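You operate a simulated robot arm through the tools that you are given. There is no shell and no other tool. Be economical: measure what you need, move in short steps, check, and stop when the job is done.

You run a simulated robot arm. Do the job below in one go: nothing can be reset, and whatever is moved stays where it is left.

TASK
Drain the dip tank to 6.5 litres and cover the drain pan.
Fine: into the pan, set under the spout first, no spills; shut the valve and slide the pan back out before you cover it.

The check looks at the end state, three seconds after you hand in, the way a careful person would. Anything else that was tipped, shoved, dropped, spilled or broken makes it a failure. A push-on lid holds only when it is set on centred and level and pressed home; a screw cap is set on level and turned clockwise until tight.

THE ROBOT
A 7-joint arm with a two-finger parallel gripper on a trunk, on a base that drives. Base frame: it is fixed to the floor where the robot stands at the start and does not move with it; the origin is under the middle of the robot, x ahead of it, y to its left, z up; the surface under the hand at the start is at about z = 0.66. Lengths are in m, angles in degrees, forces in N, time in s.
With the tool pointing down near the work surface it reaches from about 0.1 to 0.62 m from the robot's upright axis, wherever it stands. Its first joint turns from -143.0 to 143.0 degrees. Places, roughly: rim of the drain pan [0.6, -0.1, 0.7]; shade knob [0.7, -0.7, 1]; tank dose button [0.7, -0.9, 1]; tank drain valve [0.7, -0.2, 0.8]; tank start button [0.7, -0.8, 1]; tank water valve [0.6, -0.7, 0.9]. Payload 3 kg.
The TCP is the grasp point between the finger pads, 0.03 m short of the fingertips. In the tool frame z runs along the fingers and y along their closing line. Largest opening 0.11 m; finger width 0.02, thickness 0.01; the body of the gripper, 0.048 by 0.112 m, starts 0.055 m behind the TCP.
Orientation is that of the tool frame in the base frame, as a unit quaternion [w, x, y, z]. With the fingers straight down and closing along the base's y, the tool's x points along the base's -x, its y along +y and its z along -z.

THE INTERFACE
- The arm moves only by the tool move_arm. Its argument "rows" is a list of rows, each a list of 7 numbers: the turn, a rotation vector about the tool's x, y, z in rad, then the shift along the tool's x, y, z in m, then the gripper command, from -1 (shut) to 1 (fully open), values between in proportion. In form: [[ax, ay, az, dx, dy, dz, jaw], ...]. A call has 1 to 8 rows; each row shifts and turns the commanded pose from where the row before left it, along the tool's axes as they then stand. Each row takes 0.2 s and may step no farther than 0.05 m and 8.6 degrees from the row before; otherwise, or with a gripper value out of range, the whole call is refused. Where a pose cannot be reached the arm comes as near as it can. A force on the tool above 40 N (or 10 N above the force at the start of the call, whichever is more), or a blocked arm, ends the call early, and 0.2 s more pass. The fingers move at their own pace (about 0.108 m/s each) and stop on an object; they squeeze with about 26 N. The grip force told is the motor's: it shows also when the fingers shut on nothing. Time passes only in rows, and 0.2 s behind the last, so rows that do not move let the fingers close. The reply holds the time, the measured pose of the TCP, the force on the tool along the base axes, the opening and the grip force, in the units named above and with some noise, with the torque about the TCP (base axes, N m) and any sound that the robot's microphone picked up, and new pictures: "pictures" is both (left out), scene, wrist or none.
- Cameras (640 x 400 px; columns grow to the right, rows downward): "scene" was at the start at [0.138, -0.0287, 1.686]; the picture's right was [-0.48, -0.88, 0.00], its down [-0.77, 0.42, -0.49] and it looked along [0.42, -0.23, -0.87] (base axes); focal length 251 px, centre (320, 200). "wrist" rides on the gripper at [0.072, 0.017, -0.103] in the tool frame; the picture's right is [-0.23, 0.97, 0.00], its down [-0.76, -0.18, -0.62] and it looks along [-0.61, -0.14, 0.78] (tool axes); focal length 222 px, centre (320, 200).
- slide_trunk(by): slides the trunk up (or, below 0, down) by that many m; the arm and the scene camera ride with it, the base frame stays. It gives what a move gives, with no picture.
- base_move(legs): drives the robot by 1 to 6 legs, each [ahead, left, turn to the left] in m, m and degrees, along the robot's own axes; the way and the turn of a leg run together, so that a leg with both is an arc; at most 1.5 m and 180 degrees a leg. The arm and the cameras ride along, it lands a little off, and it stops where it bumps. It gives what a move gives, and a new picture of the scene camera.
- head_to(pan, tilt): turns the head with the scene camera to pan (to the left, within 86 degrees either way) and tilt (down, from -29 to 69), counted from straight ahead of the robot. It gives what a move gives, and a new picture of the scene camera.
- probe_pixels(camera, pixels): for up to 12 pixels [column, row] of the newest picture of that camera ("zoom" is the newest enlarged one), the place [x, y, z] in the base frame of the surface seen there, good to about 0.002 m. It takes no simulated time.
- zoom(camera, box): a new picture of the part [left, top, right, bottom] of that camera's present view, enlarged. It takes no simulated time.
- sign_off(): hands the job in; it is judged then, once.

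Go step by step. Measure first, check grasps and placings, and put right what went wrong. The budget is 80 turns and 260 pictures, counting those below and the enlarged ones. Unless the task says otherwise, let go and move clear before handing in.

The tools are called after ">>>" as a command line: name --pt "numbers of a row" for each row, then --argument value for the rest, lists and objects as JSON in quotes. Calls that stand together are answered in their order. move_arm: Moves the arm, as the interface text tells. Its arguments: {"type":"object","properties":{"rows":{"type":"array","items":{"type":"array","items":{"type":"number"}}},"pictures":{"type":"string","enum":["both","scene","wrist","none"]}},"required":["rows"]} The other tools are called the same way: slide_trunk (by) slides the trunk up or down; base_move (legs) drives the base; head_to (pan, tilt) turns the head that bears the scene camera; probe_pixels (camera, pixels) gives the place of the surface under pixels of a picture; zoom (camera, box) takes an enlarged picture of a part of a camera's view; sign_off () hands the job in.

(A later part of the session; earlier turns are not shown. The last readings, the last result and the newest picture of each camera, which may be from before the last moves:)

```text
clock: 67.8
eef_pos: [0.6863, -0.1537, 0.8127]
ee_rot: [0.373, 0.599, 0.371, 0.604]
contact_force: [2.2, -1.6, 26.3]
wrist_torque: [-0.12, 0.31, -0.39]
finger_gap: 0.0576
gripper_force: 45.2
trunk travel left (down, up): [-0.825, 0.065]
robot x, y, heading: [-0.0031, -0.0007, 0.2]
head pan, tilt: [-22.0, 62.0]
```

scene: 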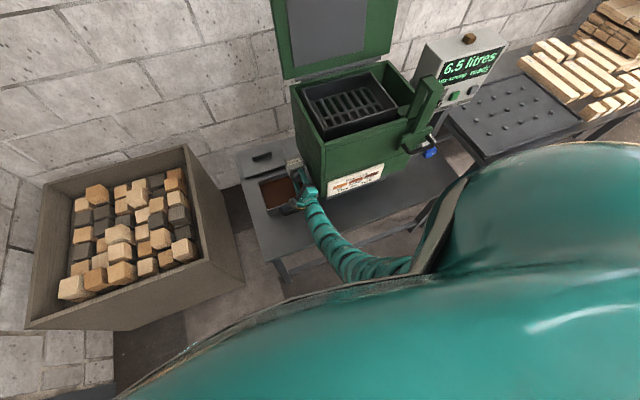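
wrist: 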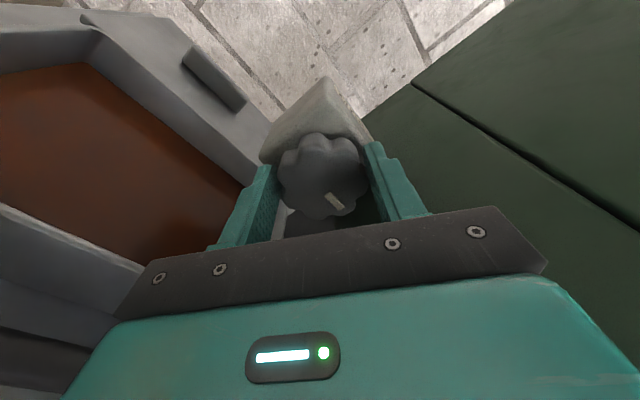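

The valve is back at its starting angle, and the stream is no longer in the wrist view. I'll nudge it slightly further shut with the strain relieved, then check for any drip.

>>> move_arm --pt "0 0 0 0.001 0.003 0 -1" --pt "0 0 0.05 0 0 0 -1" --pt "0 0 0 0 0 0 -1"

>>> zoom --camera "wrist" --box '[180, 90, 420, 240]'

>>> probe_pixels --camera "scene" --pixels '[[278, 196], [288, 188], [270, 199], [275, 190], [282, 196], [284, 192], [272, 195], [278, 192]]'

```text
clock: 68.6
eef_pos: [0.6865, -0.1541, 0.8133]
ee_rot: [0.356, 0.609, 0.359, 0.611]
contact_force: [12.4, -1.3, 21.9]
wrist_torque: [-0.98, -0.64, 0.33]
finger_gap: 0.0573
gripper_force: 45.0
trunk travel left (down, up): [-0.825, 0.065]
robot x, y, heading: [-0.0005, -0.0001, 0.1]
head pan, tilt: [-22.0, 62.0]
```

scene: 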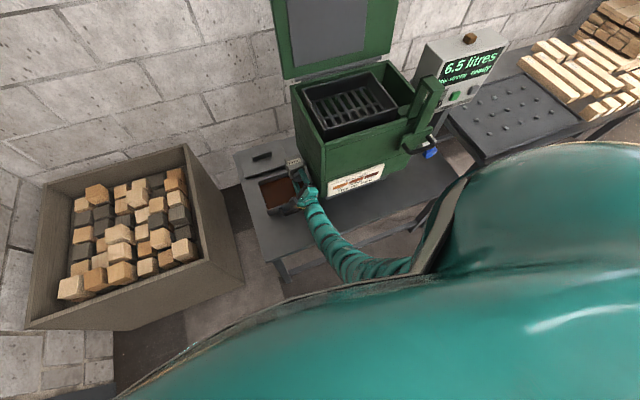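
wrist: 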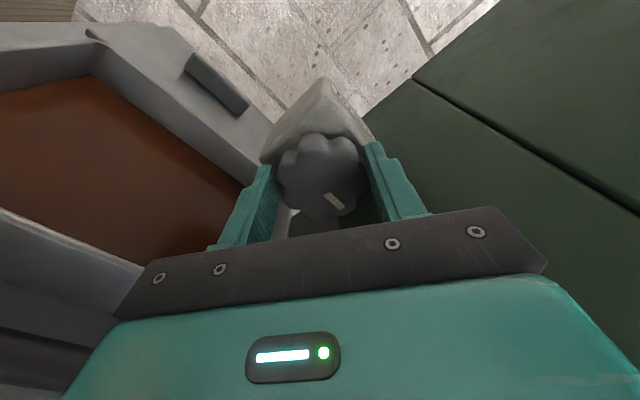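

```text
2.67 times, centred on (300, 165) of wrist
```

zoom: 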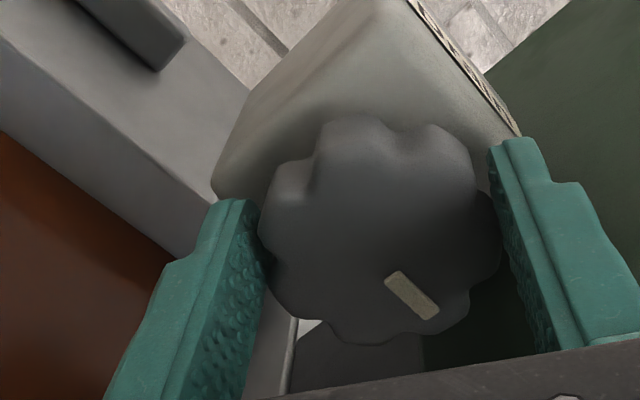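

```text
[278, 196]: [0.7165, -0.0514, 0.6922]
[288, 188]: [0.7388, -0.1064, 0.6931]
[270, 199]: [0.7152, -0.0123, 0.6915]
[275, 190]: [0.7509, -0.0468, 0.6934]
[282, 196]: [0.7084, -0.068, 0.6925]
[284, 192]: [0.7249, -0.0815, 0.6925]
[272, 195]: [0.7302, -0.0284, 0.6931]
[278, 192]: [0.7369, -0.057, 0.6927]
```

The torque of about -1 N m shows the closed stop, and the level of 0.6926 is about 0.26 L past the flip. I'll release, back off, unroll and check the spout.

>>> move_arm --pt "0 0 0 0 0 0 0.2" --pt "0 0 0 0 0 0 0.2" --pt "0 0 0 0 0 -0.03 0.2" --pt "0 0 0 0 0 -0.04 0.2" --pt "0 0 -0.14 0 0 -0.04 0.2" --pt "0 0 -0.14 0 0 0 0.2" --pt "0 0 -0.14 0 0 0 0.2" --pt "0 0 -0.08 0 0 0 0.2"

>>> zoom --camera "wrist" --box '[0, 0, 400, 250]'

```text
clock: 70.4
eef_pos: [0.5761, -0.1552, 0.8113]
ee_rot: [0.496, 0.502, 0.499, 0.502]
contact_force: [0.0, -0.3, -0.3]
wrist_torque: [0.01, 0.0, 0.01]
finger_gap: 0.0659
gripper_force: 0.0
trunk travel left (down, up): [-0.825, 0.065]
robot x, y, heading: [-0.0017, -0.0016, -0.2]
head pan, tilt: [-22.0, 62.0]
```

scene: 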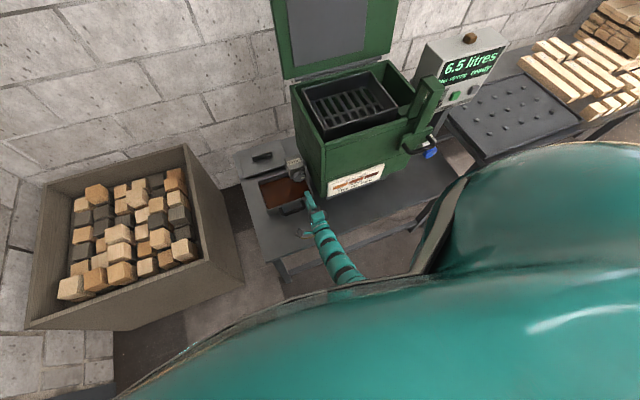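
wrist: 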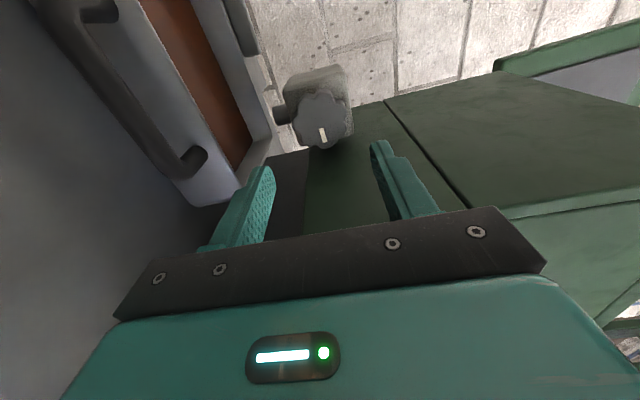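

```text
1.60 times, centred on (200, 125) of wrist
```

zoom: 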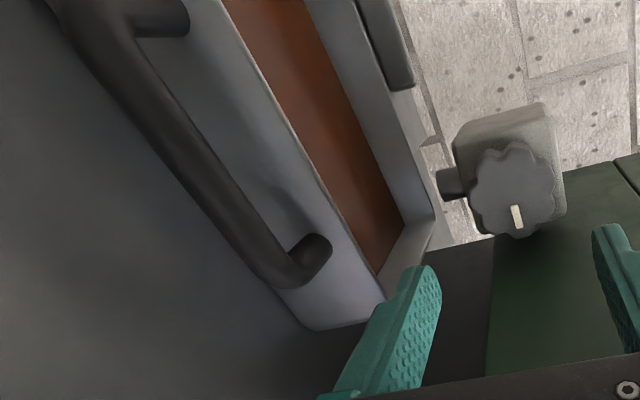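

The valve is shut and dry, and the pan holds the liquid. Next I'll go back above the handle with the tool vertical.

>>> move_arm --pt "0 0 0 0.03 0.03 0 0.2" --pt "0 0 0 0.028 0.03 0 0.2" --pt "0.143 0 0 0 0.03 0 0.2" --pt "0.143 0 0 0 0 0 0" --pt "0.143 0 0 0 0 0 -0.5" --pt "0.143 0 0 0 0 0 -0.5" --pt "0.143 0 0 0 0 0 -0.5" --pt "0.143 0 0 0 0 0 -0.5" --pictures "none"

>>> move_arm --pt "0.143 0 0 0 0 0 -0.5" --pt "0.143 0 0 0 0 0 -0.5" --pt "0.143 0 0 0 0 0 -0.5" --pt "0.143 0 0 0 0 0 -0.5" --pt "0.141 0 0 0 0 0 -0.5"

>>> zoom --camera "wrist" --box '[200, 0, 520, 200]'

```text
clock: 72.2
eef_pos: [0.5759, -0.0976, 0.9022]
ee_rot: [0.239, 0.664, 0.663, 0.25]
contact_force: [0.1, -0.4, -1.0]
wrist_torque: [0.02, -0.02, -0.02]
finger_gap: 0.0277
gripper_force: 0.0
trunk travel left (down, up): [-0.825, 0.065]
robot x, y, heading: [-0.0021, 0.0003, 0.2]
head pan, tilt: [-22.0, 62.0]
```

```text
clock: 73.4
eef_pos: [0.5761, -0.0977, 0.9015]
ee_rot: [-0.006, 0.707, 0.708, 0.002]
contact_force: [0.3, 0.2, -0.2]
wrist_torque: [-0.03, 0.0, 0.0]
finger_gap: 0.0278
gripper_force: 0.0
trunk travel left (down, up): [-0.825, 0.065]
robot x, y, heading: [-0.0016, -0.0018, 0.2]
head pan, tilt: [-22.0, 62.0]
```

scene: 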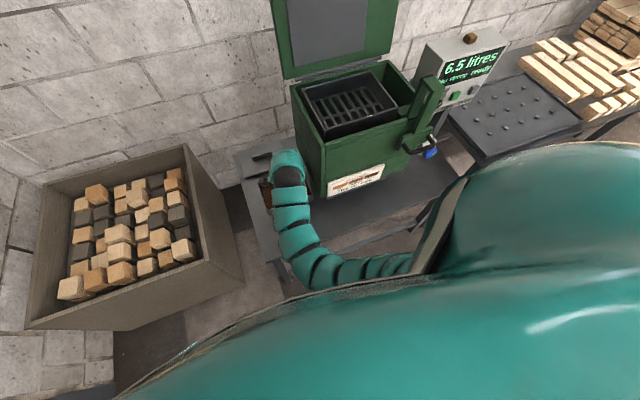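
wrist: 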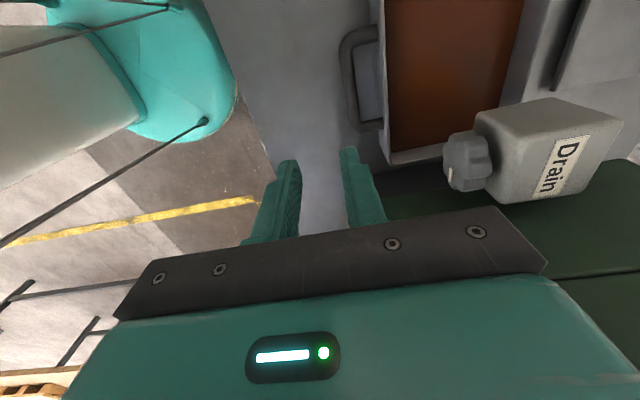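

```text
2.00 times, centred on (360, 100) of wrist
```

zoom: 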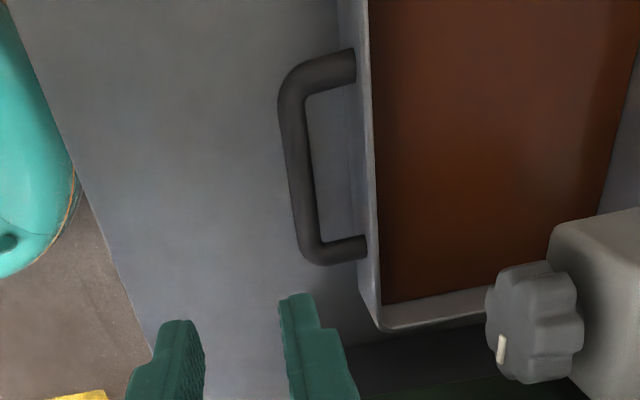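

>>> probe_pixels --camera "zoom" --pixels '[[285, 110], [305, 220], [300, 160], [292, 160], [308, 160], [360, 160], [370, 250], [385, 325], [365, 20], [400, 310], [486, 320], [320, 68]]'

```text
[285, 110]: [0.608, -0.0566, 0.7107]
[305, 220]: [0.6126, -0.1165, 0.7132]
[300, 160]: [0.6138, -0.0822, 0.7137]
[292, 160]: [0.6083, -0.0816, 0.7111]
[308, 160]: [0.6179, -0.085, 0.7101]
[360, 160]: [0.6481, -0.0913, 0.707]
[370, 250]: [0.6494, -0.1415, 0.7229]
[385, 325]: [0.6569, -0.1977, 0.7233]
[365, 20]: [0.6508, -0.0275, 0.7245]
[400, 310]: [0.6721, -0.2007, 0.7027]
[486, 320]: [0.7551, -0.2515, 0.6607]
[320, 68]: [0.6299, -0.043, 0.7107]
```

The bar is centred at x≈0.613, y≈-0.088. I'll line up and descend around it.

>>> move_arm --pt "0 0 0 0.004 0.019 0.03 -0.5" --pt "0 0 0 0.004 0.019 0.04 -0.5" --pt "0 0 0 0 0 0.04 -0.5" --pt "0 0 0 0 0 0.04 -0.5" --pt "0 0 0 0 0 0.025 -0.5" --pt "0 0 0 0 0 0.021 -0.5" --pt "0 0 0 0 0 0 -0.62" --pictures "wrist"

```text
clock: 75.0
eef_pos: [0.6137, -0.0859, 0.7065]
ee_rot: [-0.006, 0.707, 0.707, 0.003]
contact_force: [-0.6, 0.1, -0.2]
wrist_torque: [0.0, -0.01, 0.01]
finger_gap: 0.021
gripper_force: 0.0
trunk travel left (down, up): [-0.825, 0.065]
robot x, y, heading: [-0.0014, 0.0008, 0.0]
head pan, tilt: [-22.0, 62.0]
```

wrist: 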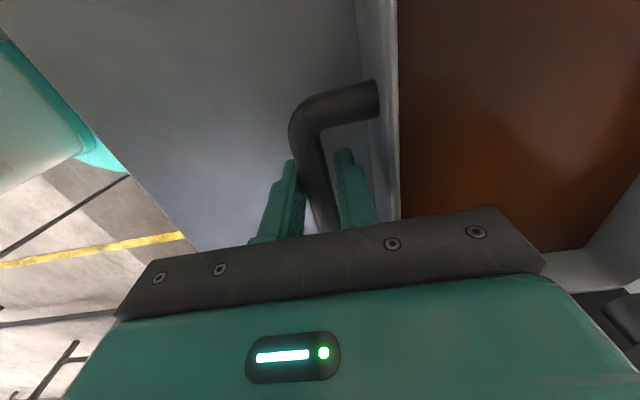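

The bar is caged in a 21 mm gap. I'll pull the pan back gently.

>>> move_arm --pt "0 0 0 0 -0.004 0 -0.62" --pt "0 0 0 0 -0.006 0 -0.62" --pt "0 0 0 0 -0.009 0 -0.62" --pt "0 0 0 0 -0.01 0 -0.62" --pt "0 0 0 0 -0.01 0 -0.62" --pt "0 0 0 0 -0.01 0 -0.62" --pt "0 0 0 0 -0.008 0 -0.62" --pt "0 0 0 0 -0.004 0 -0.62" --pictures "wrist"

>>> move_arm --pt "0 0 0 0 -0.005 0 -0.62" --pt "0 0 0 0 -0.01 0 -0.62" --pt "0 0 0 0 -0.012 0 -0.62" --pt "0 0 0 0 -0.013 0 -0.62" --pt "0 0 0 0 -0.013 0 -0.62" --pt "0 0 0 0 -0.012 0 -0.62" --pt "0 0 0 0 -0.009 0 -0.62" --pt "0 0 0 0 -0.004 0 -0.62"

```text
clock: 76.8
eef_pos: [0.5527, -0.0863, 0.7054]
ee_rot: [-0.006, 0.706, 0.708, 0.003]
contact_force: [3.7, -0.6, 1.9]
wrist_torque: [-0.01, 0.01, 0.03]
finger_gap: 0.0227
gripper_force: 1.1
trunk travel left (down, up): [-0.825, 0.065]
robot x, y, heading: [0.0004, -0.0025, 0.1]
head pan, tilt: [-22.0, 62.0]
```

wrist: 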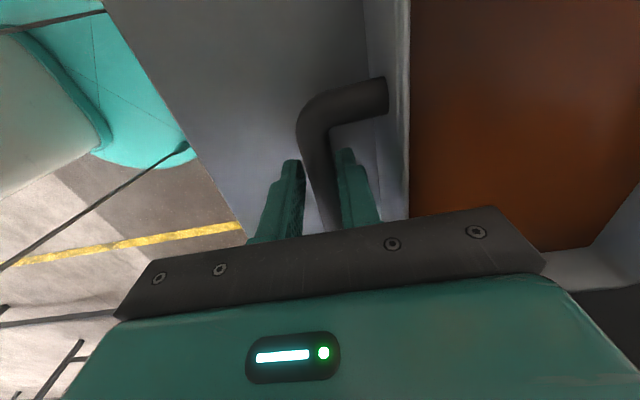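

```text
clock: 78.6
eef_pos: [0.4746, -0.0872, 0.7071]
ee_rot: [-0.005, 0.705, 0.709, 0.004]
contact_force: [3.5, 0.7, 1.6]
wrist_torque: [0.04, 0.0, 0.03]
finger_gap: 0.0226
gripper_force: 2.2
trunk travel left (down, up): [-0.825, 0.065]
robot x, y, heading: [0.0023, -0.0015, 0.4]
head pan, tilt: [-22.0, 62.0]
```

scene: 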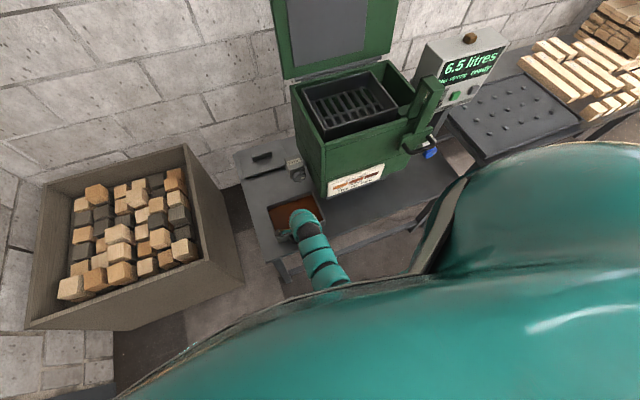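
wrist: 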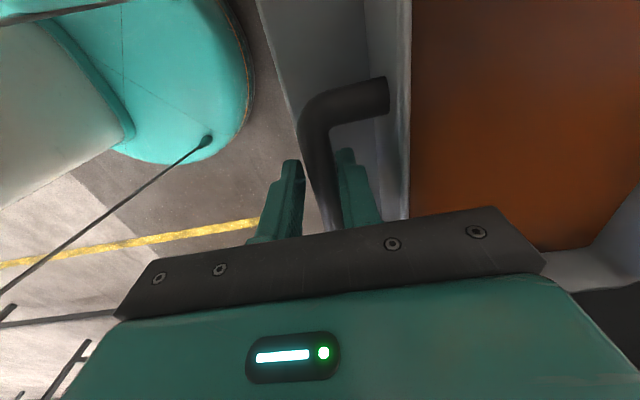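

The pan is clear of the spout, with its rear rim at x≈0.667. For lid clearance from the tank wall it should sit about 3 cm further toward +y. I'll pull it 8 mm more, lift out and measure.

>>> move_arm --pt "0 0 0 0 -0.004 0 -0.62" --pt "0 0 0 0 -0.004 0 -0.62" --pt "0 0 0 0 0 0 -0.5" --pt "0 0 0 0 0 -0.03 -0.5" --pt "0 0 0 0 0 -0.045 -0.5" --pt "0 0 0 0 0 -0.045 -0.5" --pt "0 0 0 0.03 0 -0.035 -0.8" --pt "0 0 0 0.04 0 -0.02 -1"

>>> probe_pixels --camera "wrist" --pixels '[[300, 60], [330, 100], [400, 50], [450, 80]]'

>>> zoom --camera "scene" --box '[230, 150, 358, 230]'

```text
clock: 80.4
eef_pos: [0.4672, -0.0196, 0.8817]
ee_rot: [-0.006, 0.706, 0.708, 0.003]
contact_force: [-0.4, 0.4, 0.5]
wrist_torque: [-0.03, -0.04, 0.04]
finger_gap: 0.0
gripper_force: 26.6
trunk travel left (down, up): [-0.825, 0.065]
robot x, y, heading: [-0.0018, -0.0036, -0.1]
head pan, tilt: [-22.0, 62.0]
```

scene: 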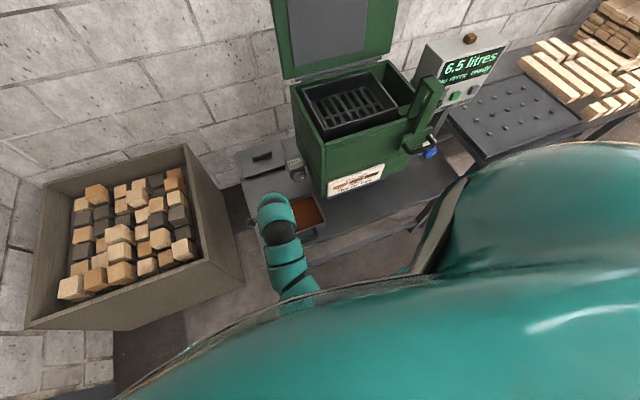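
wrist: 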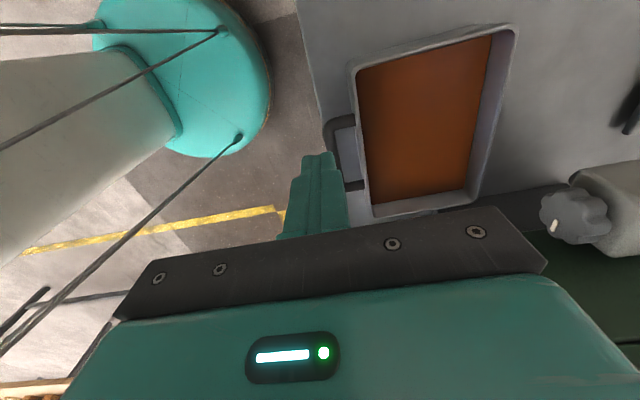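

```text
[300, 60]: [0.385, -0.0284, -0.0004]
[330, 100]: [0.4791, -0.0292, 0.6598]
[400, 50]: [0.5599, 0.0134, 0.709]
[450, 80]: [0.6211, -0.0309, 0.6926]
```

```text
5.00 times, centred on (294, 190) of scene
```

zoom: 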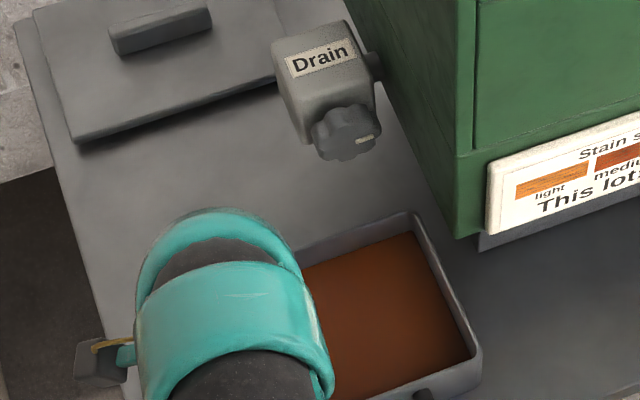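

Now I'll measure all four rim corners from the wrist view.

>>> zoom --camera "wrist" --box '[310, 0, 550, 230]'

>>> probe_pixels --camera "wrist" --pixels '[[352, 66], [514, 27], [371, 212], [476, 200], [356, 100], [362, 150], [503, 80], [490, 150], [400, 55], [470, 36], [420, 206], [440, 203]]'

```text
1.74 times, centred on (430, 115) of wrist
```

zoom: 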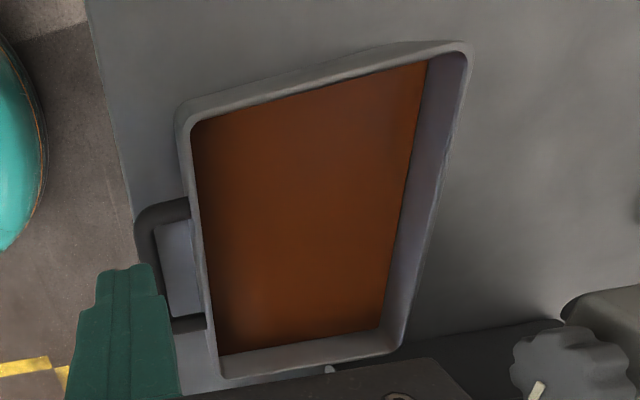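

```text
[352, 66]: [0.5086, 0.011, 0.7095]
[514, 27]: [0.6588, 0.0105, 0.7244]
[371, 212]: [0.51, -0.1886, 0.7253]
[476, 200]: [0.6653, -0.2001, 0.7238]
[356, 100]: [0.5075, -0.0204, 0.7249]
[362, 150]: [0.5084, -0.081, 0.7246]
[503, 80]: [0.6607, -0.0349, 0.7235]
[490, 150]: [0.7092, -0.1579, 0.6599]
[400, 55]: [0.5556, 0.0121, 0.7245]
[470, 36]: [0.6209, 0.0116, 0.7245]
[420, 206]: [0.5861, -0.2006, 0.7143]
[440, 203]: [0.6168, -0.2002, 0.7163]
```

The pan spans x 0.506–0.662 and y -0.2015–0.0125, with the rim at 0.7245 and the liquid at 0.693. I'll push its +y wall from the inside with closed fingertips held above the liquid (tips at z≈0.706), moving it about 3 cm.

>>> move_arm --pt "0 0 0 -0.01 0.039 0 -1" --pt "0 0 0 -0.01 0.039 0 -1" --pt "0 0 0 0 0.039 0.03 -1" --pt "0 0 0 0 0 0.04 -1" --pt "0 0 0 0 0 0.04 -1" --pt "0 0 0 0 0 0.02 -1" --pt "0 0 0 0 0 0.0155 -1"

>>> zoom --camera "wrist" --box '[220, 0, 540, 240]'

```text
clock: 82.0
eef_pos: [0.5842, -0.0379, 0.7362]
ee_rot: [-0.006, 0.706, 0.708, 0.003]
contact_force: [-0.2, 0.2, -0.2]
wrist_torque: [0.01, 0.0, -0.02]
finger_gap: 0.0
gripper_force: 26.4
trunk travel left (down, up): [-0.825, 0.065]
robot x, y, heading: [-0.003, 0.0005, -0.1]
head pan, tilt: [-22.0, 62.0]
```

scene: 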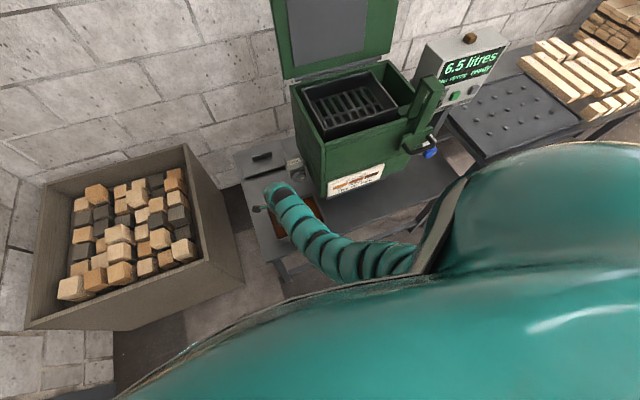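
wrist: 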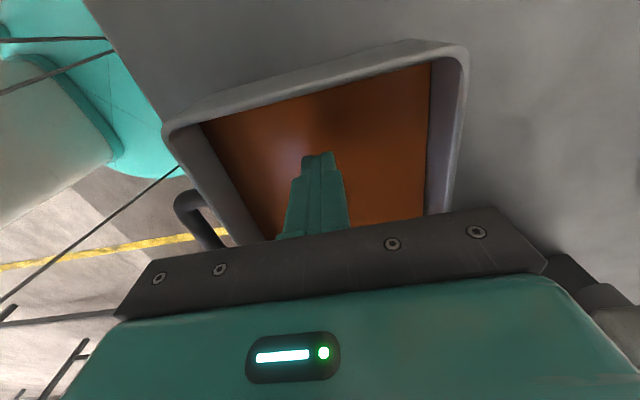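

```text
1.67 times, centred on (380, 120) of wrist
```

zoom: 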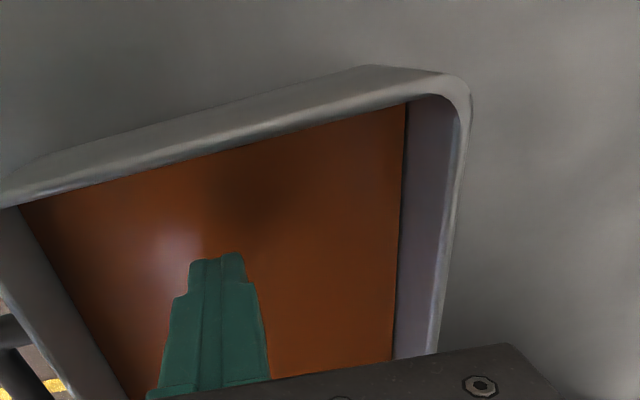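

The fingertips are inside the pan, above the liquid. I'll push gently toward +y.

>>> move_arm --pt "0 0 0 0.012 0 0 -1" --pt "0 0 0 0.012 0 0 -1" --pt "0 0 0 0.008 0 0 -1" --pt "0 0 0 0.007 0 0 -1" --pt "0 0 0 0.007 0 0 -1" --pt "0 0 0 0.008 0 0 -1" --pt "0 0 0 0.008 0 0 -1" --pt "0 0 0 0.006 0 0 -1" --pictures "none"

>>> move_arm --pt "0 0 0 -0.015 0 0 -1" --pt "0 0 0 -0.01 0 -0.02 -1" --pt "0 0 0 0 0 -0.045 -1" --pt "0 0 0 0 0 -0.045 -1" --pt "0 0 0 0.02 -0.04 -0.02 -1" --pt "0 0 0 0.02 -0.04 -0.02 -1" --pt "0 0 0 0.02 -0.04 0 -1"

>>> zoom --camera "wrist" --box '[310, 0, 550, 230]'

```text
clock: 83.8
eef_pos: [0.5828, 0.0303, 0.7374]
ee_rot: [-0.005, 0.706, 0.709, 0.003]
contact_force: [-0.9, -3.7, 1.4]
wrist_torque: [-0.12, 0.07, 0.03]
finger_gap: 0.0002
gripper_force: 26.0
trunk travel left (down, up): [-0.825, 0.065]
robot x, y, heading: [-0.0024, 0.0018, 0.1]
head pan, tilt: [-22.0, 62.0]
```

```text
clock: 85.4
eef_pos: [0.4635, 0.0631, 0.8892]
ee_rot: [-0.005, 0.706, 0.708, 0.003]
contact_force: [0.3, 0.5, 0.1]
wrist_torque: [0.03, 0.0, 0.0]
finger_gap: 0.0
gripper_force: 25.8
trunk travel left (down, up): [-0.825, 0.065]
robot x, y, heading: [0.0022, -0.0003, -0.1]
head pan, tilt: [-22.0, 62.0]
```

scene: 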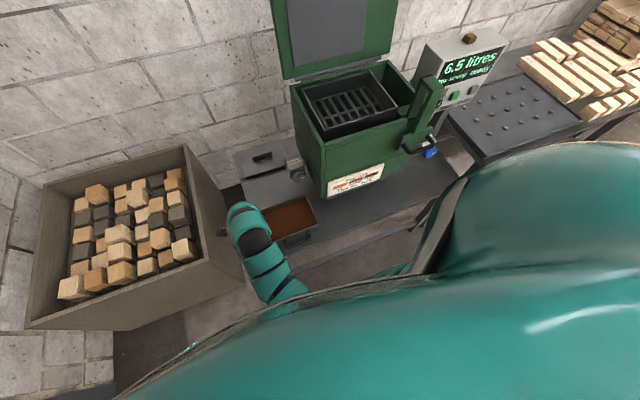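
wrist: 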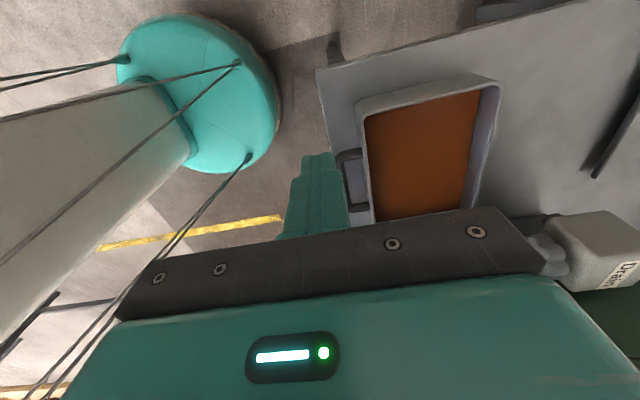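

```text
1.74 times, centred on (430, 115) of wrist
```

zoom: 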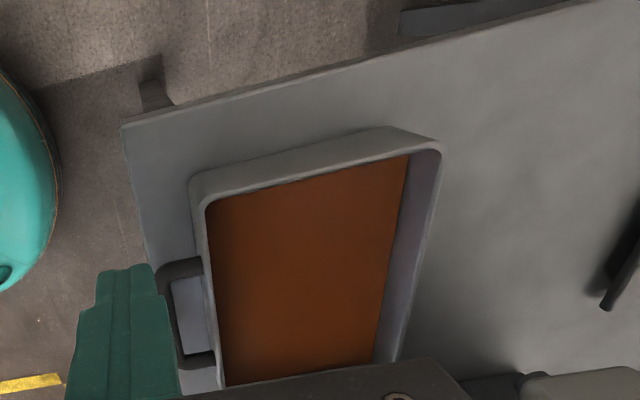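

The pan moved cleanly. To reach the lid the base must move forward, so I'll measure the robot's own base, the table edge and any obstacles beneath.

>>> probe_pixels --camera "wrist" --pixels '[[279, 90], [260, 150], [190, 60], [188, 140], [320, 80], [345, 180], [335, 50], [150, 150], [400, 75], [495, 82], [375, 215], [620, 5]]'

>>> head_to --pan -15 --tilt 69

```text
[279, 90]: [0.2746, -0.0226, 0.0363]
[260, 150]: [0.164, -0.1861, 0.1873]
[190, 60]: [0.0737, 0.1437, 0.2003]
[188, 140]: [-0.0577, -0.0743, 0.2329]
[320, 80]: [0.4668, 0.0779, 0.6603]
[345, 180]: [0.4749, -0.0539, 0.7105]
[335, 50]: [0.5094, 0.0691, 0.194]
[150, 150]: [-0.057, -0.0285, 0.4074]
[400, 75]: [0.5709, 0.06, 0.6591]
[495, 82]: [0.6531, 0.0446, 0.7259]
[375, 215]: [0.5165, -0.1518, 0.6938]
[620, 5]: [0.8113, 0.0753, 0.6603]
```

```text
clock: 86.1
eef_pos: [0.4653, 0.0626, 0.8886]
ee_rot: [-0.006, 0.706, 0.709, 0.003]
contact_force: [-0.4, -0.1, 0.2]
wrist_torque: [-0.01, -0.01, 0.01]
finger_gap: 0.0
gripper_force: 25.8
trunk travel left (down, up): [-0.825, 0.065]
robot x, y, heading: [0.0001, 0.0035, -0.1]
head pan, tilt: [-15.0, 68.8]
```

scene: 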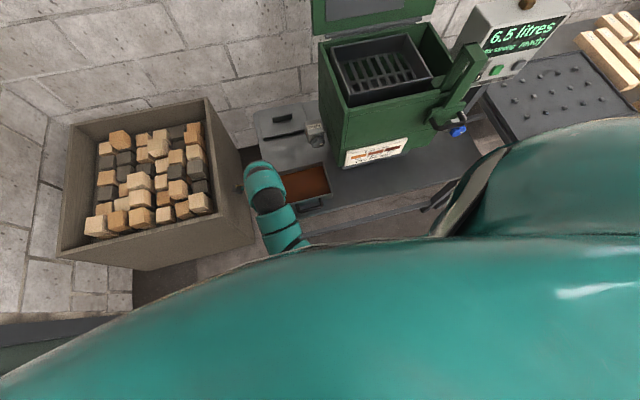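

The base disc reaches x≈0.275 and the table leg is at x≈0.51. I'll probe the stretcher under the table, and the bin, to see how far the base can go.

>>> zoom --camera "scene" --box '[180, 80, 500, 280]'

>>> probe_pixels --camera "zoom" --pixels '[[330, 300], [400, 290], [480, 260], [300, 260], [530, 220], [390, 270], [110, 350], [60, 100], [345, 285], [420, 280], [510, 240], [260, 320]]'

```text
2.00 times, centred on (340, 180) of scene
```

zoom: 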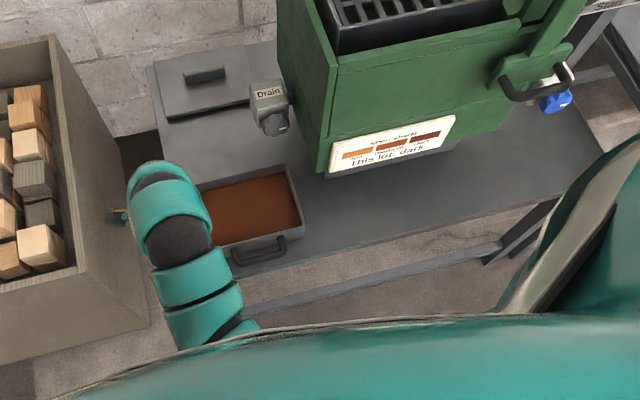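

```text
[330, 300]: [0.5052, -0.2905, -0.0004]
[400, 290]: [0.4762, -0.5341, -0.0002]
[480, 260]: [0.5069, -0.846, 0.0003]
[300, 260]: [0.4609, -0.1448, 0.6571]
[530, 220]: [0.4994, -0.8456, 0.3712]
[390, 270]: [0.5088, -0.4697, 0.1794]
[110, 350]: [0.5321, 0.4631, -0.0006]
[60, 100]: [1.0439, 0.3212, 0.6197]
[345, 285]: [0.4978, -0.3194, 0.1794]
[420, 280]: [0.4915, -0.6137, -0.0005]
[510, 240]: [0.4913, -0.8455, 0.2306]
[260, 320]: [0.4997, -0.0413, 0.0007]
```

The stretcher is at x≈0.49, so the base can safely go forward about 0.17 m. I'll do that with the arm held high.

>>> base_move --legs '[[0.165, 0, 0]]'

```text
clock: 87.5
eef_pos: [0.629, 0.0634, 0.8872]
ee_rot: [-0.006, 0.705, 0.709, 0.003]
contact_force: [-0.3, 0.0, 0.4]
wrist_torque: [0.01, 0.02, 0.01]
finger_gap: 0.0002
gripper_force: 25.9
trunk travel left (down, up): [-0.825, 0.065]
robot x, y, heading: [0.1641, 0.0019, 0.1]
head pan, tilt: [-15.0, 68.8]
```

scene: 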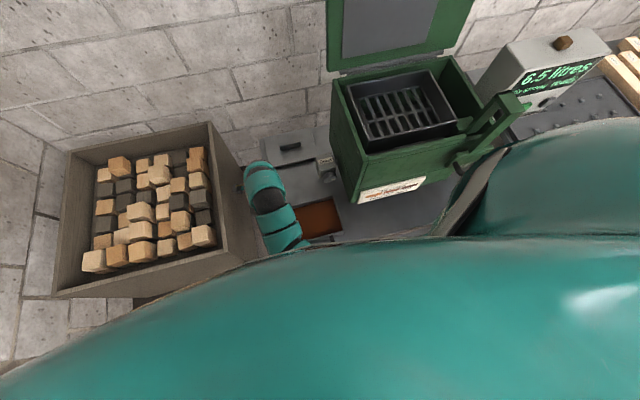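

I'm at x=0.164. I'll turn the tool another +90° about its axis (so it closes along y with the camera on the far side) while rising, to suit gripping the lid bar by its ends.

>>> move_arm --pt "0 0 0.143 0 0 -0.02 -1" --pt "0 0 0.143 0 0 -0.02 0" --pt "0 0 0.143 0 0 -0.02 1" --pt "0 0 0.143 0 0 0 1" --pt "0 0 0.143 0 0 0 1" --pt "0 0 0.143 0 0 0 1" --pt "0 0 0.143 0 0 0 1" --pt "0 0 0.143 0 0 0 1" --pictures "none"

>>> move_arm --pt "0 0 0.143 0 0 0 1" --pt "0 0 0.143 0 0 0 1" --pt "0 0 0.141 0 0 0 1"

```text
clock: 89.3
eef_pos: [0.6292, 0.063, 0.9483]
ee_rot: [-0.006, 0.977, 0.213, 0.0]
contact_force: [-0.7, 0.5, 0.1]
wrist_torque: [-0.03, 0.0, -0.01]
finger_gap: 0.11
gripper_force: 0.1
trunk travel left (down, up): [-0.825, 0.065]
robot x, y, heading: [0.1665, -0.0016, 0.2]
head pan, tilt: [-15.0, 68.8]
```

```text
clock: 90.1
eef_pos: [0.6289, 0.0636, 0.9487]
ee_rot: [-0.006, 0.999, 0.048, -0.002]
contact_force: [0.0, -0.3, 0.3]
wrist_torque: [-0.04, 0.0, -0.02]
finger_gap: 0.1098
gripper_force: 0.1
out of reach, approached as far as the arm can: row 3
trunk travel left (down, up): [-0.825, 0.065]
robot x, y, heading: [0.1666, -0.0005, 0.1]
head pan, tilt: [-15.0, 68.8]
```

scene: 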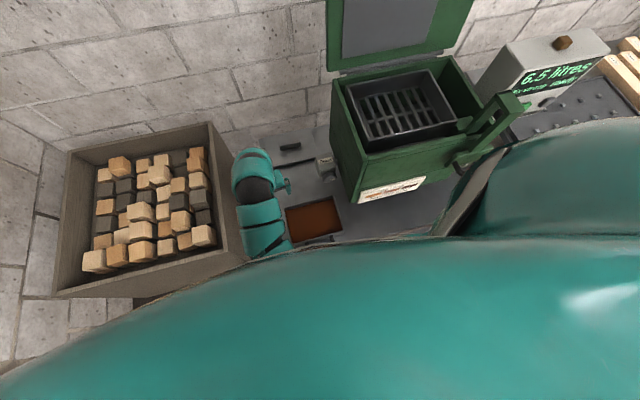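
wrist: 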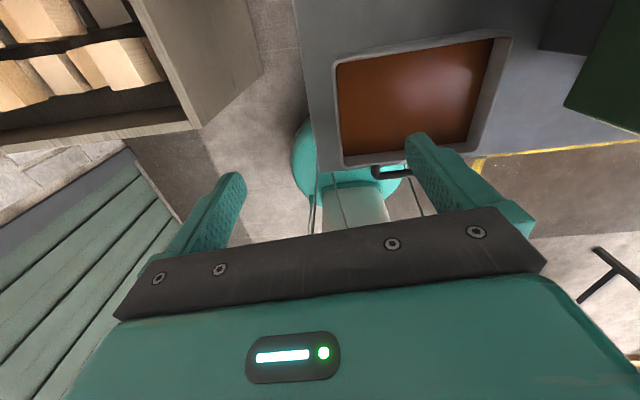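

This is the wrist's roll limit, 5° short. I'll return to the original orientation instead, but first I'll use this clear view to measure the pan.

>>> probe_pixels --camera "wrist" --pixels '[[336, 66], [511, 33], [344, 164], [338, 100], [341, 135], [390, 52], [460, 40], [500, 80], [485, 120], [480, 140], [375, 162], [395, 160]]'

>>> move_arm --pt "0 0 -0.149 0 0 0 1" --pt "0 0 -0.149 0 0 0 1" --pt "0 0 -0.149 0 0 0 1" --pt "0 0 -0.149 0 0 0 1" --pt "0 0 -0.149 0 0 0 1" --pt "0 0 -0.149 0 0 0 1" --pt "0 0 -0.149 0 0 0 1" --pt "0 0 -0.149 0 0 0 1" --pictures "none"

>>> move_arm --pt "0 0 -0.149 0 0 0 1" --pt "0 0 -0.149 0 0 0 1" --pt "0 0 -0.149 0 0 0 1" --pt "0 0 -0.149 0 0 0 1" --pt "0 0 -0.149 0 0 0 1" --pt "0 0 -0.149 0 0 0 1" --pt "0 0 -0.149 0 0 0 1" --pt "0 0 -0.149 0 0 0 1" --pictures "none"

>>> move_arm --pt "0 0 -0.149 0 0 0 1" --pt "0 0 -0.149 0 0 0 1" --pt "0 0 -0.149 0 0 0 1" --pt "0 0 -0.149 0 0 0 1" --pt "0 0 -0.065 0 0 0 1" --pictures "wrist"

```text
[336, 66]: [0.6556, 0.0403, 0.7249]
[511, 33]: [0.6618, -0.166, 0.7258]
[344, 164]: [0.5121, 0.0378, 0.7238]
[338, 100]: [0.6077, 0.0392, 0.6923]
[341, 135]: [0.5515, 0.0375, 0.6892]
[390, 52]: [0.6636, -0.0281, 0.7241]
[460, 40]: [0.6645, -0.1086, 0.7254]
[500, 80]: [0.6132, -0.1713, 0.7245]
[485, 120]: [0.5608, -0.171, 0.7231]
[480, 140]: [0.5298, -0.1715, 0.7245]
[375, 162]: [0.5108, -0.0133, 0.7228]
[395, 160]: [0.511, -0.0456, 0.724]
```

```text
clock: 91.9
eef_pos: [0.63, 0.0618, 0.947]
ee_rot: [-0.005, 0.798, 0.603, 0.003]
contact_force: [-0.2, -0.2, 0.4]
wrist_torque: [0.02, -0.03, 0.01]
finger_gap: 0.11
gripper_force: 0.2
trunk travel left (down, up): [-0.825, 0.065]
robot x, y, heading: [0.1647, -0.0005, -0.0]
head pan, tilt: [-15.0, 68.8]
```

```text
clock: 93.7
eef_pos: [0.629, 0.0624, 0.949]
ee_rot: [-0.003, 0.323, 0.947, 0.006]
contact_force: [-0.6, -0.4, 0.3]
wrist_torque: [0.0, 0.01, -0.03]
finger_gap: 0.11
gripper_force: 0.0
trunk travel left (down, up): [-0.825, 0.065]
robot x, y, heading: [0.1661, -0.003, -0.0]
head pan, tilt: [-15.0, 68.8]
```

```text
clock: 94.9
eef_pos: [0.6293, 0.0625, 0.9481]
ee_rot: [-0.001, -0.002, 1.0, 0.006]
contact_force: [-0.8, 0.5, 0.2]
wrist_torque: [-0.01, -0.02, 0.01]
finger_gap: 0.1099
gripper_force: 0.0
trunk travel left (down, up): [-0.825, 0.065]
robot x, y, heading: [0.1629, 0.0017, 0.1]
head pan, tilt: [-15.0, 68.8]
```

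wrist: 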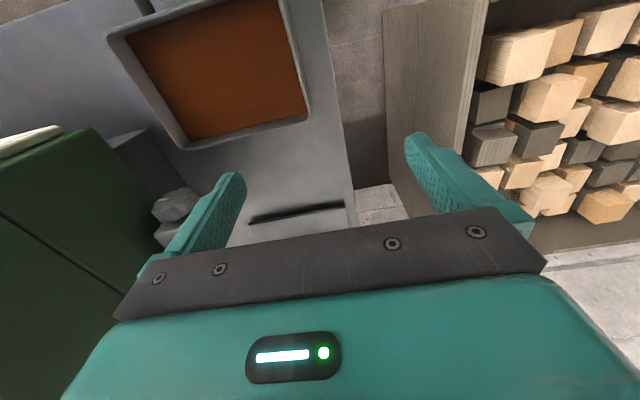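

The pan is centred at (0.587,-0.066), with yaw under 1° and its rim at 0.7245. I'll tilt the tool 41° forward and reach toward the lid.

>>> move_arm --pt "0 -0.143 0 0 0 0 1" --pt "0 -0.143 0 0 0 0 1" --pt "0 -0.143 0 0 0 0 1" --pt "0 -0.143 0 0 0 0 1" --pt "0 -0.143 0 0 0 0 1" --pt "0 0 0 -0.0197 -0.0157 0.0319 1" --pt "0 0 0 -0.0197 -0.0157 0.0319 1" --pt "0 0 0 -0.0197 -0.0157 0.0319 1" --pictures "none"

>>> move_arm --pt "0 0 0 -0.0197 -0.0157 0.0319 1" --pt "0 0 0 -0.0197 -0.0157 0.0319 1" --pt "0 0 0 -0.0197 -0.0157 0.0319 1" --pt "0 0 0 -0.0197 -0.0157 0.0319 1"

```text
clock: 96.7
eef_pos: [0.7391, 0.0143, 0.9147]
ee_rot: [0.347, 0.0, 0.938, 0.007]
contact_force: [0.5, -0.1, -0.1]
wrist_torque: [-0.01, 0.02, 0.0]
finger_gap: 0.1098
gripper_force: 0.1
trunk travel left (down, up): [-0.825, 0.065]
robot x, y, heading: [0.1661, 0.0041, 0.1]
head pan, tilt: [-15.0, 68.8]
```

```text
clock: 97.7
eef_pos: [0.8826, -0.0484, 0.8663]
ee_rot: [0.347, 0.0, 0.938, 0.007]
contact_force: [0.4, -0.3, 0.1]
wrist_torque: [-0.02, 0.01, 0.0]
finger_gap: 0.1097
gripper_force: 0.1
trunk travel left (down, up): [-0.825, 0.065]
robot x, y, heading: [0.1649, 0.0048, -0.1]
head pan, tilt: [-15.0, 68.8]
```

scene: 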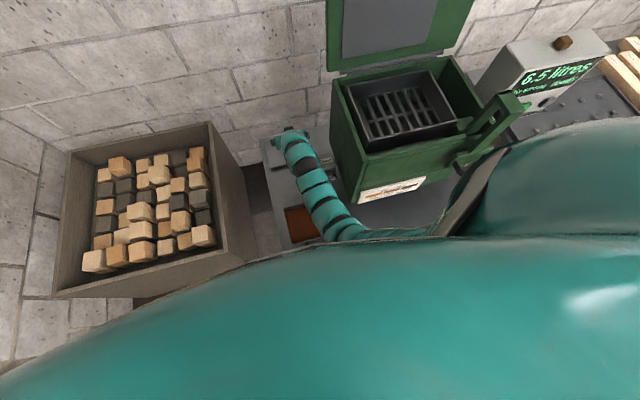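
wrist: 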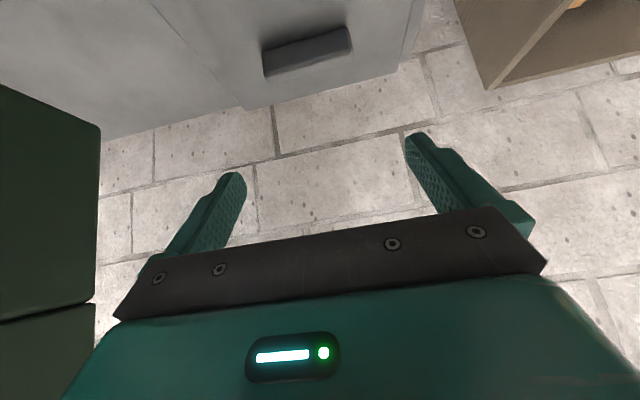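

That was reachable. The wrist sees the bar at (305,50), so I'll zoom in and probe it.

>>> zoom --camera "wrist" --box '[200, 0, 440, 120]'

>>> probe_pixels --camera "wrist" --pixels '[[264, 55], [270, 70], [350, 32], [350, 45], [305, 45], [308, 60], [305, 40], [245, 105], [300, 90], [264, 65], [395, 70], [150, 8]]'

```text
2.67 times, centred on (320, 60) of wrist
```

zoom: 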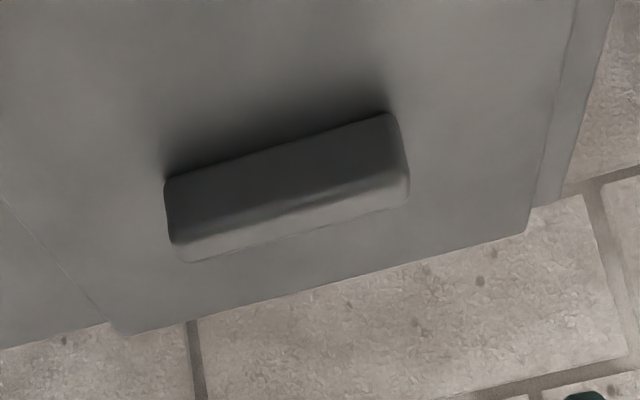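

```text
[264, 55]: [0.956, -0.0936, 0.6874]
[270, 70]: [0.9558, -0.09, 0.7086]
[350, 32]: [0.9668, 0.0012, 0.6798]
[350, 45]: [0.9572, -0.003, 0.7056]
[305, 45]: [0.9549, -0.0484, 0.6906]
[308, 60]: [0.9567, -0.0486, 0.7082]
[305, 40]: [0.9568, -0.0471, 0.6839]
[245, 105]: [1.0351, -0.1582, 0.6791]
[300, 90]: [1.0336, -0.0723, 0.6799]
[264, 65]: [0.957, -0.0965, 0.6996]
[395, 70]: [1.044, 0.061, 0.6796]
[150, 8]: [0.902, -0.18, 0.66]
```

The bar is a solid block, y -0.0945 to -0.001, x 0.956–0.972, top at 0.712. I'll straddle its ends: move above it, then go straight down to TCP (0.955,-0.048,0.712).

>>> move_arm --pt "0 0 0 0.0006 0.0003 0.0375 1" --pt "0 0 0 0.0006 0.0003 0.0375 1" --pt "0 0 0 0.0006 0 0.0375 1" --pt "0 0 0 0.015 0 0.0172 1"

>>> zoom --camera "wrist" --box '[180, 20, 480, 240]'

```text
clock: 98.7
eef_pos: [0.9518, -0.0451, 0.7757]
ee_rot: [0.349, 0.001, 0.937, 0.007]
contact_force: [-1.1, 0.1, 0.7]
wrist_torque: [0.03, 0.01, 0.02]
finger_gap: 0.1099
gripper_force: 0.0
out of reach, approached as far as the arm can: row 4
trunk travel left (down, up): [-0.825, 0.065]
robot x, y, heading: [0.1654, -0.0008, -0.3]
head pan, tilt: [-15.0, 68.8]
```

scene: 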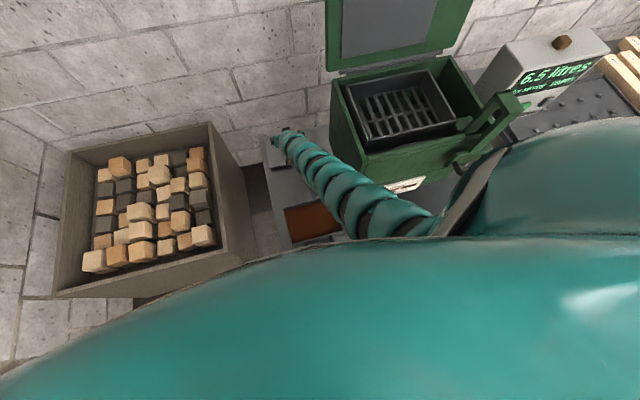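
wrist: 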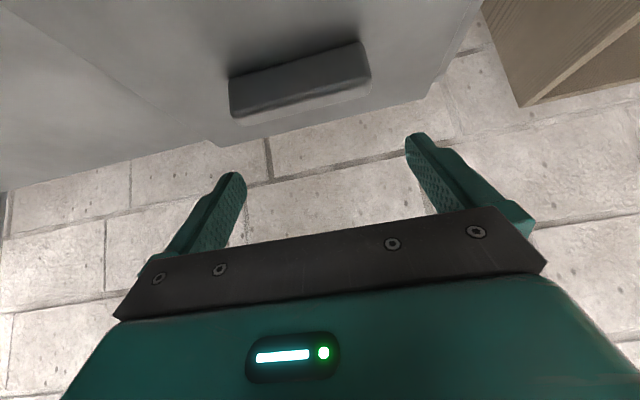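

```text
1.82 times, centred on (330, 130) of wrist
```

zoom: 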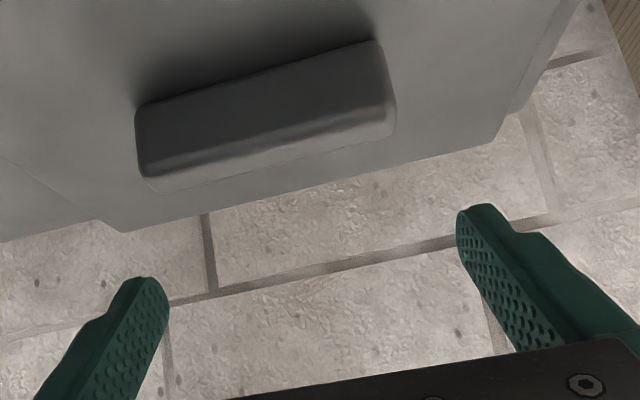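

The arm is nearly stretched out because the shoulder is high. I'll centre y and then lower the trunk, which carries the straddle straight down.

>>> move_arm --pt "0 0 0 0 -0.0026 0 1" --pictures "none"

>>> slide_trunk --by -0.035

>>> zoom --camera "wrist" --box '[180, 20, 480, 240]'

```text
clock: 99.1
eef_pos: [0.9517, -0.0458, 0.7758]
ee_rot: [0.349, 0.0, 0.937, 0.007]
contact_force: [0.5, 0.2, -0.1]
wrist_torque: [0.04, -0.01, -0.01]
finger_gap: 0.1102
gripper_force: 0.1
trunk travel left (down, up): [-0.825, 0.065]
robot x, y, heading: [0.164, -0.0027, 0.1]
head pan, tilt: [-15.0, 68.8]
```

```text
clock: 99.9
eef_pos: [0.9522, -0.0462, 0.7404]
ee_rot: [0.348, 0.001, 0.937, 0.006]
contact_force: [0.2, -0.9, -0.4]
wrist_torque: [-0.03, -0.02, -0.02]
finger_gap: 0.1098
gripper_force: 0.0
trunk travel left (down, up): [-0.79, 0.1]
robot x, y, heading: [0.1646, 0.0014, -0.1]
head pan, tilt: [-15.0, 68.8]
```

```text
1.82 times, centred on (330, 130) of wrist
```

zoom: 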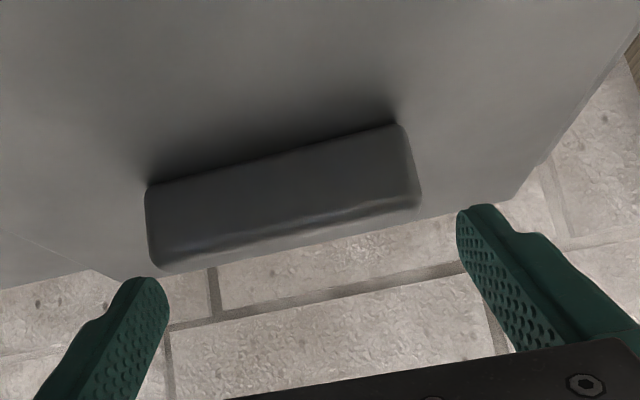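

By the numbers, the finger faces sit 6–10 mm outside the bar ends. I'll lower the rest of the way and close.

>>> slide_trunk --by -0.028

>>> zoom --camera "wrist" --box '[180, 20, 480, 240]'

```text
clock: 100.7
eef_pos: [0.9518, -0.0443, 0.7125]
ee_rot: [0.348, 0.0, 0.937, 0.006]
contact_force: [0.1, -0.2, 0.4]
wrist_torque: [0.03, -0.03, -0.03]
finger_gap: 0.1101
gripper_force: 0.1
trunk travel left (down, up): [-0.762, 0.128]
robot x, y, heading: [0.1659, -0.0021, 0.2]
head pan, tilt: [-15.0, 68.8]
```

```text
1.82 times, centred on (330, 130) of wrist
```

zoom: 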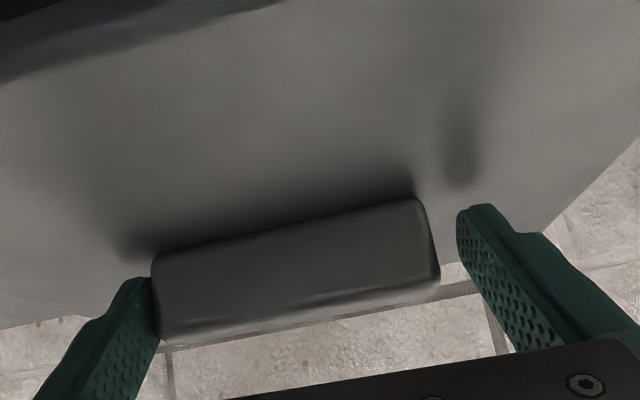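

The left finger is nearly at the bar end, so I'll shift 4 mm toward -y and close.

>>> move_arm --pt "0 0 0 0 -0.004 0 1" --pt "0 0 0 0 0 0 0.6" --pt "0 0 0 0 0 0 -1" --pt "0 0 0 0 0 0 -1" --pictures "wrist"

>>> zoom --camera "wrist" --box '[180, 20, 480, 240]'

```text
clock: 101.7
eef_pos: [0.9526, -0.0482, 0.7108]
ee_rot: [0.348, 0.001, 0.937, 0.006]
contact_force: [0.6, -1.2, 0.0]
wrist_torque: [-0.04, 0.0, -0.03]
finger_gap: 0.0997
gripper_force: 26.1
trunk travel left (down, up): [-0.762, 0.128]
robot x, y, heading: [0.1648, 0.0006, 0.1]
head pan, tilt: [-15.0, 68.8]
```

wrist: 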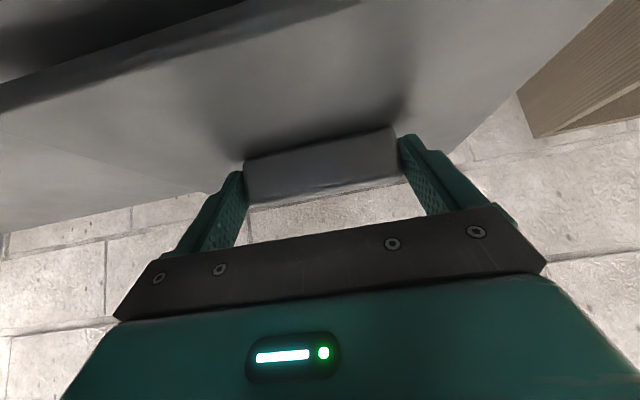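

```text
1.82 times, centred on (330, 130) of wrist
```

zoom: 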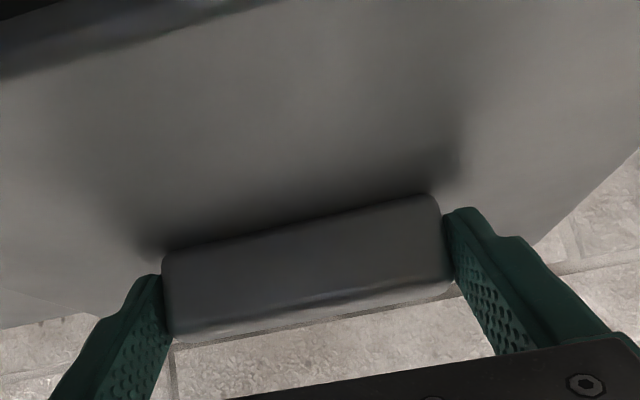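

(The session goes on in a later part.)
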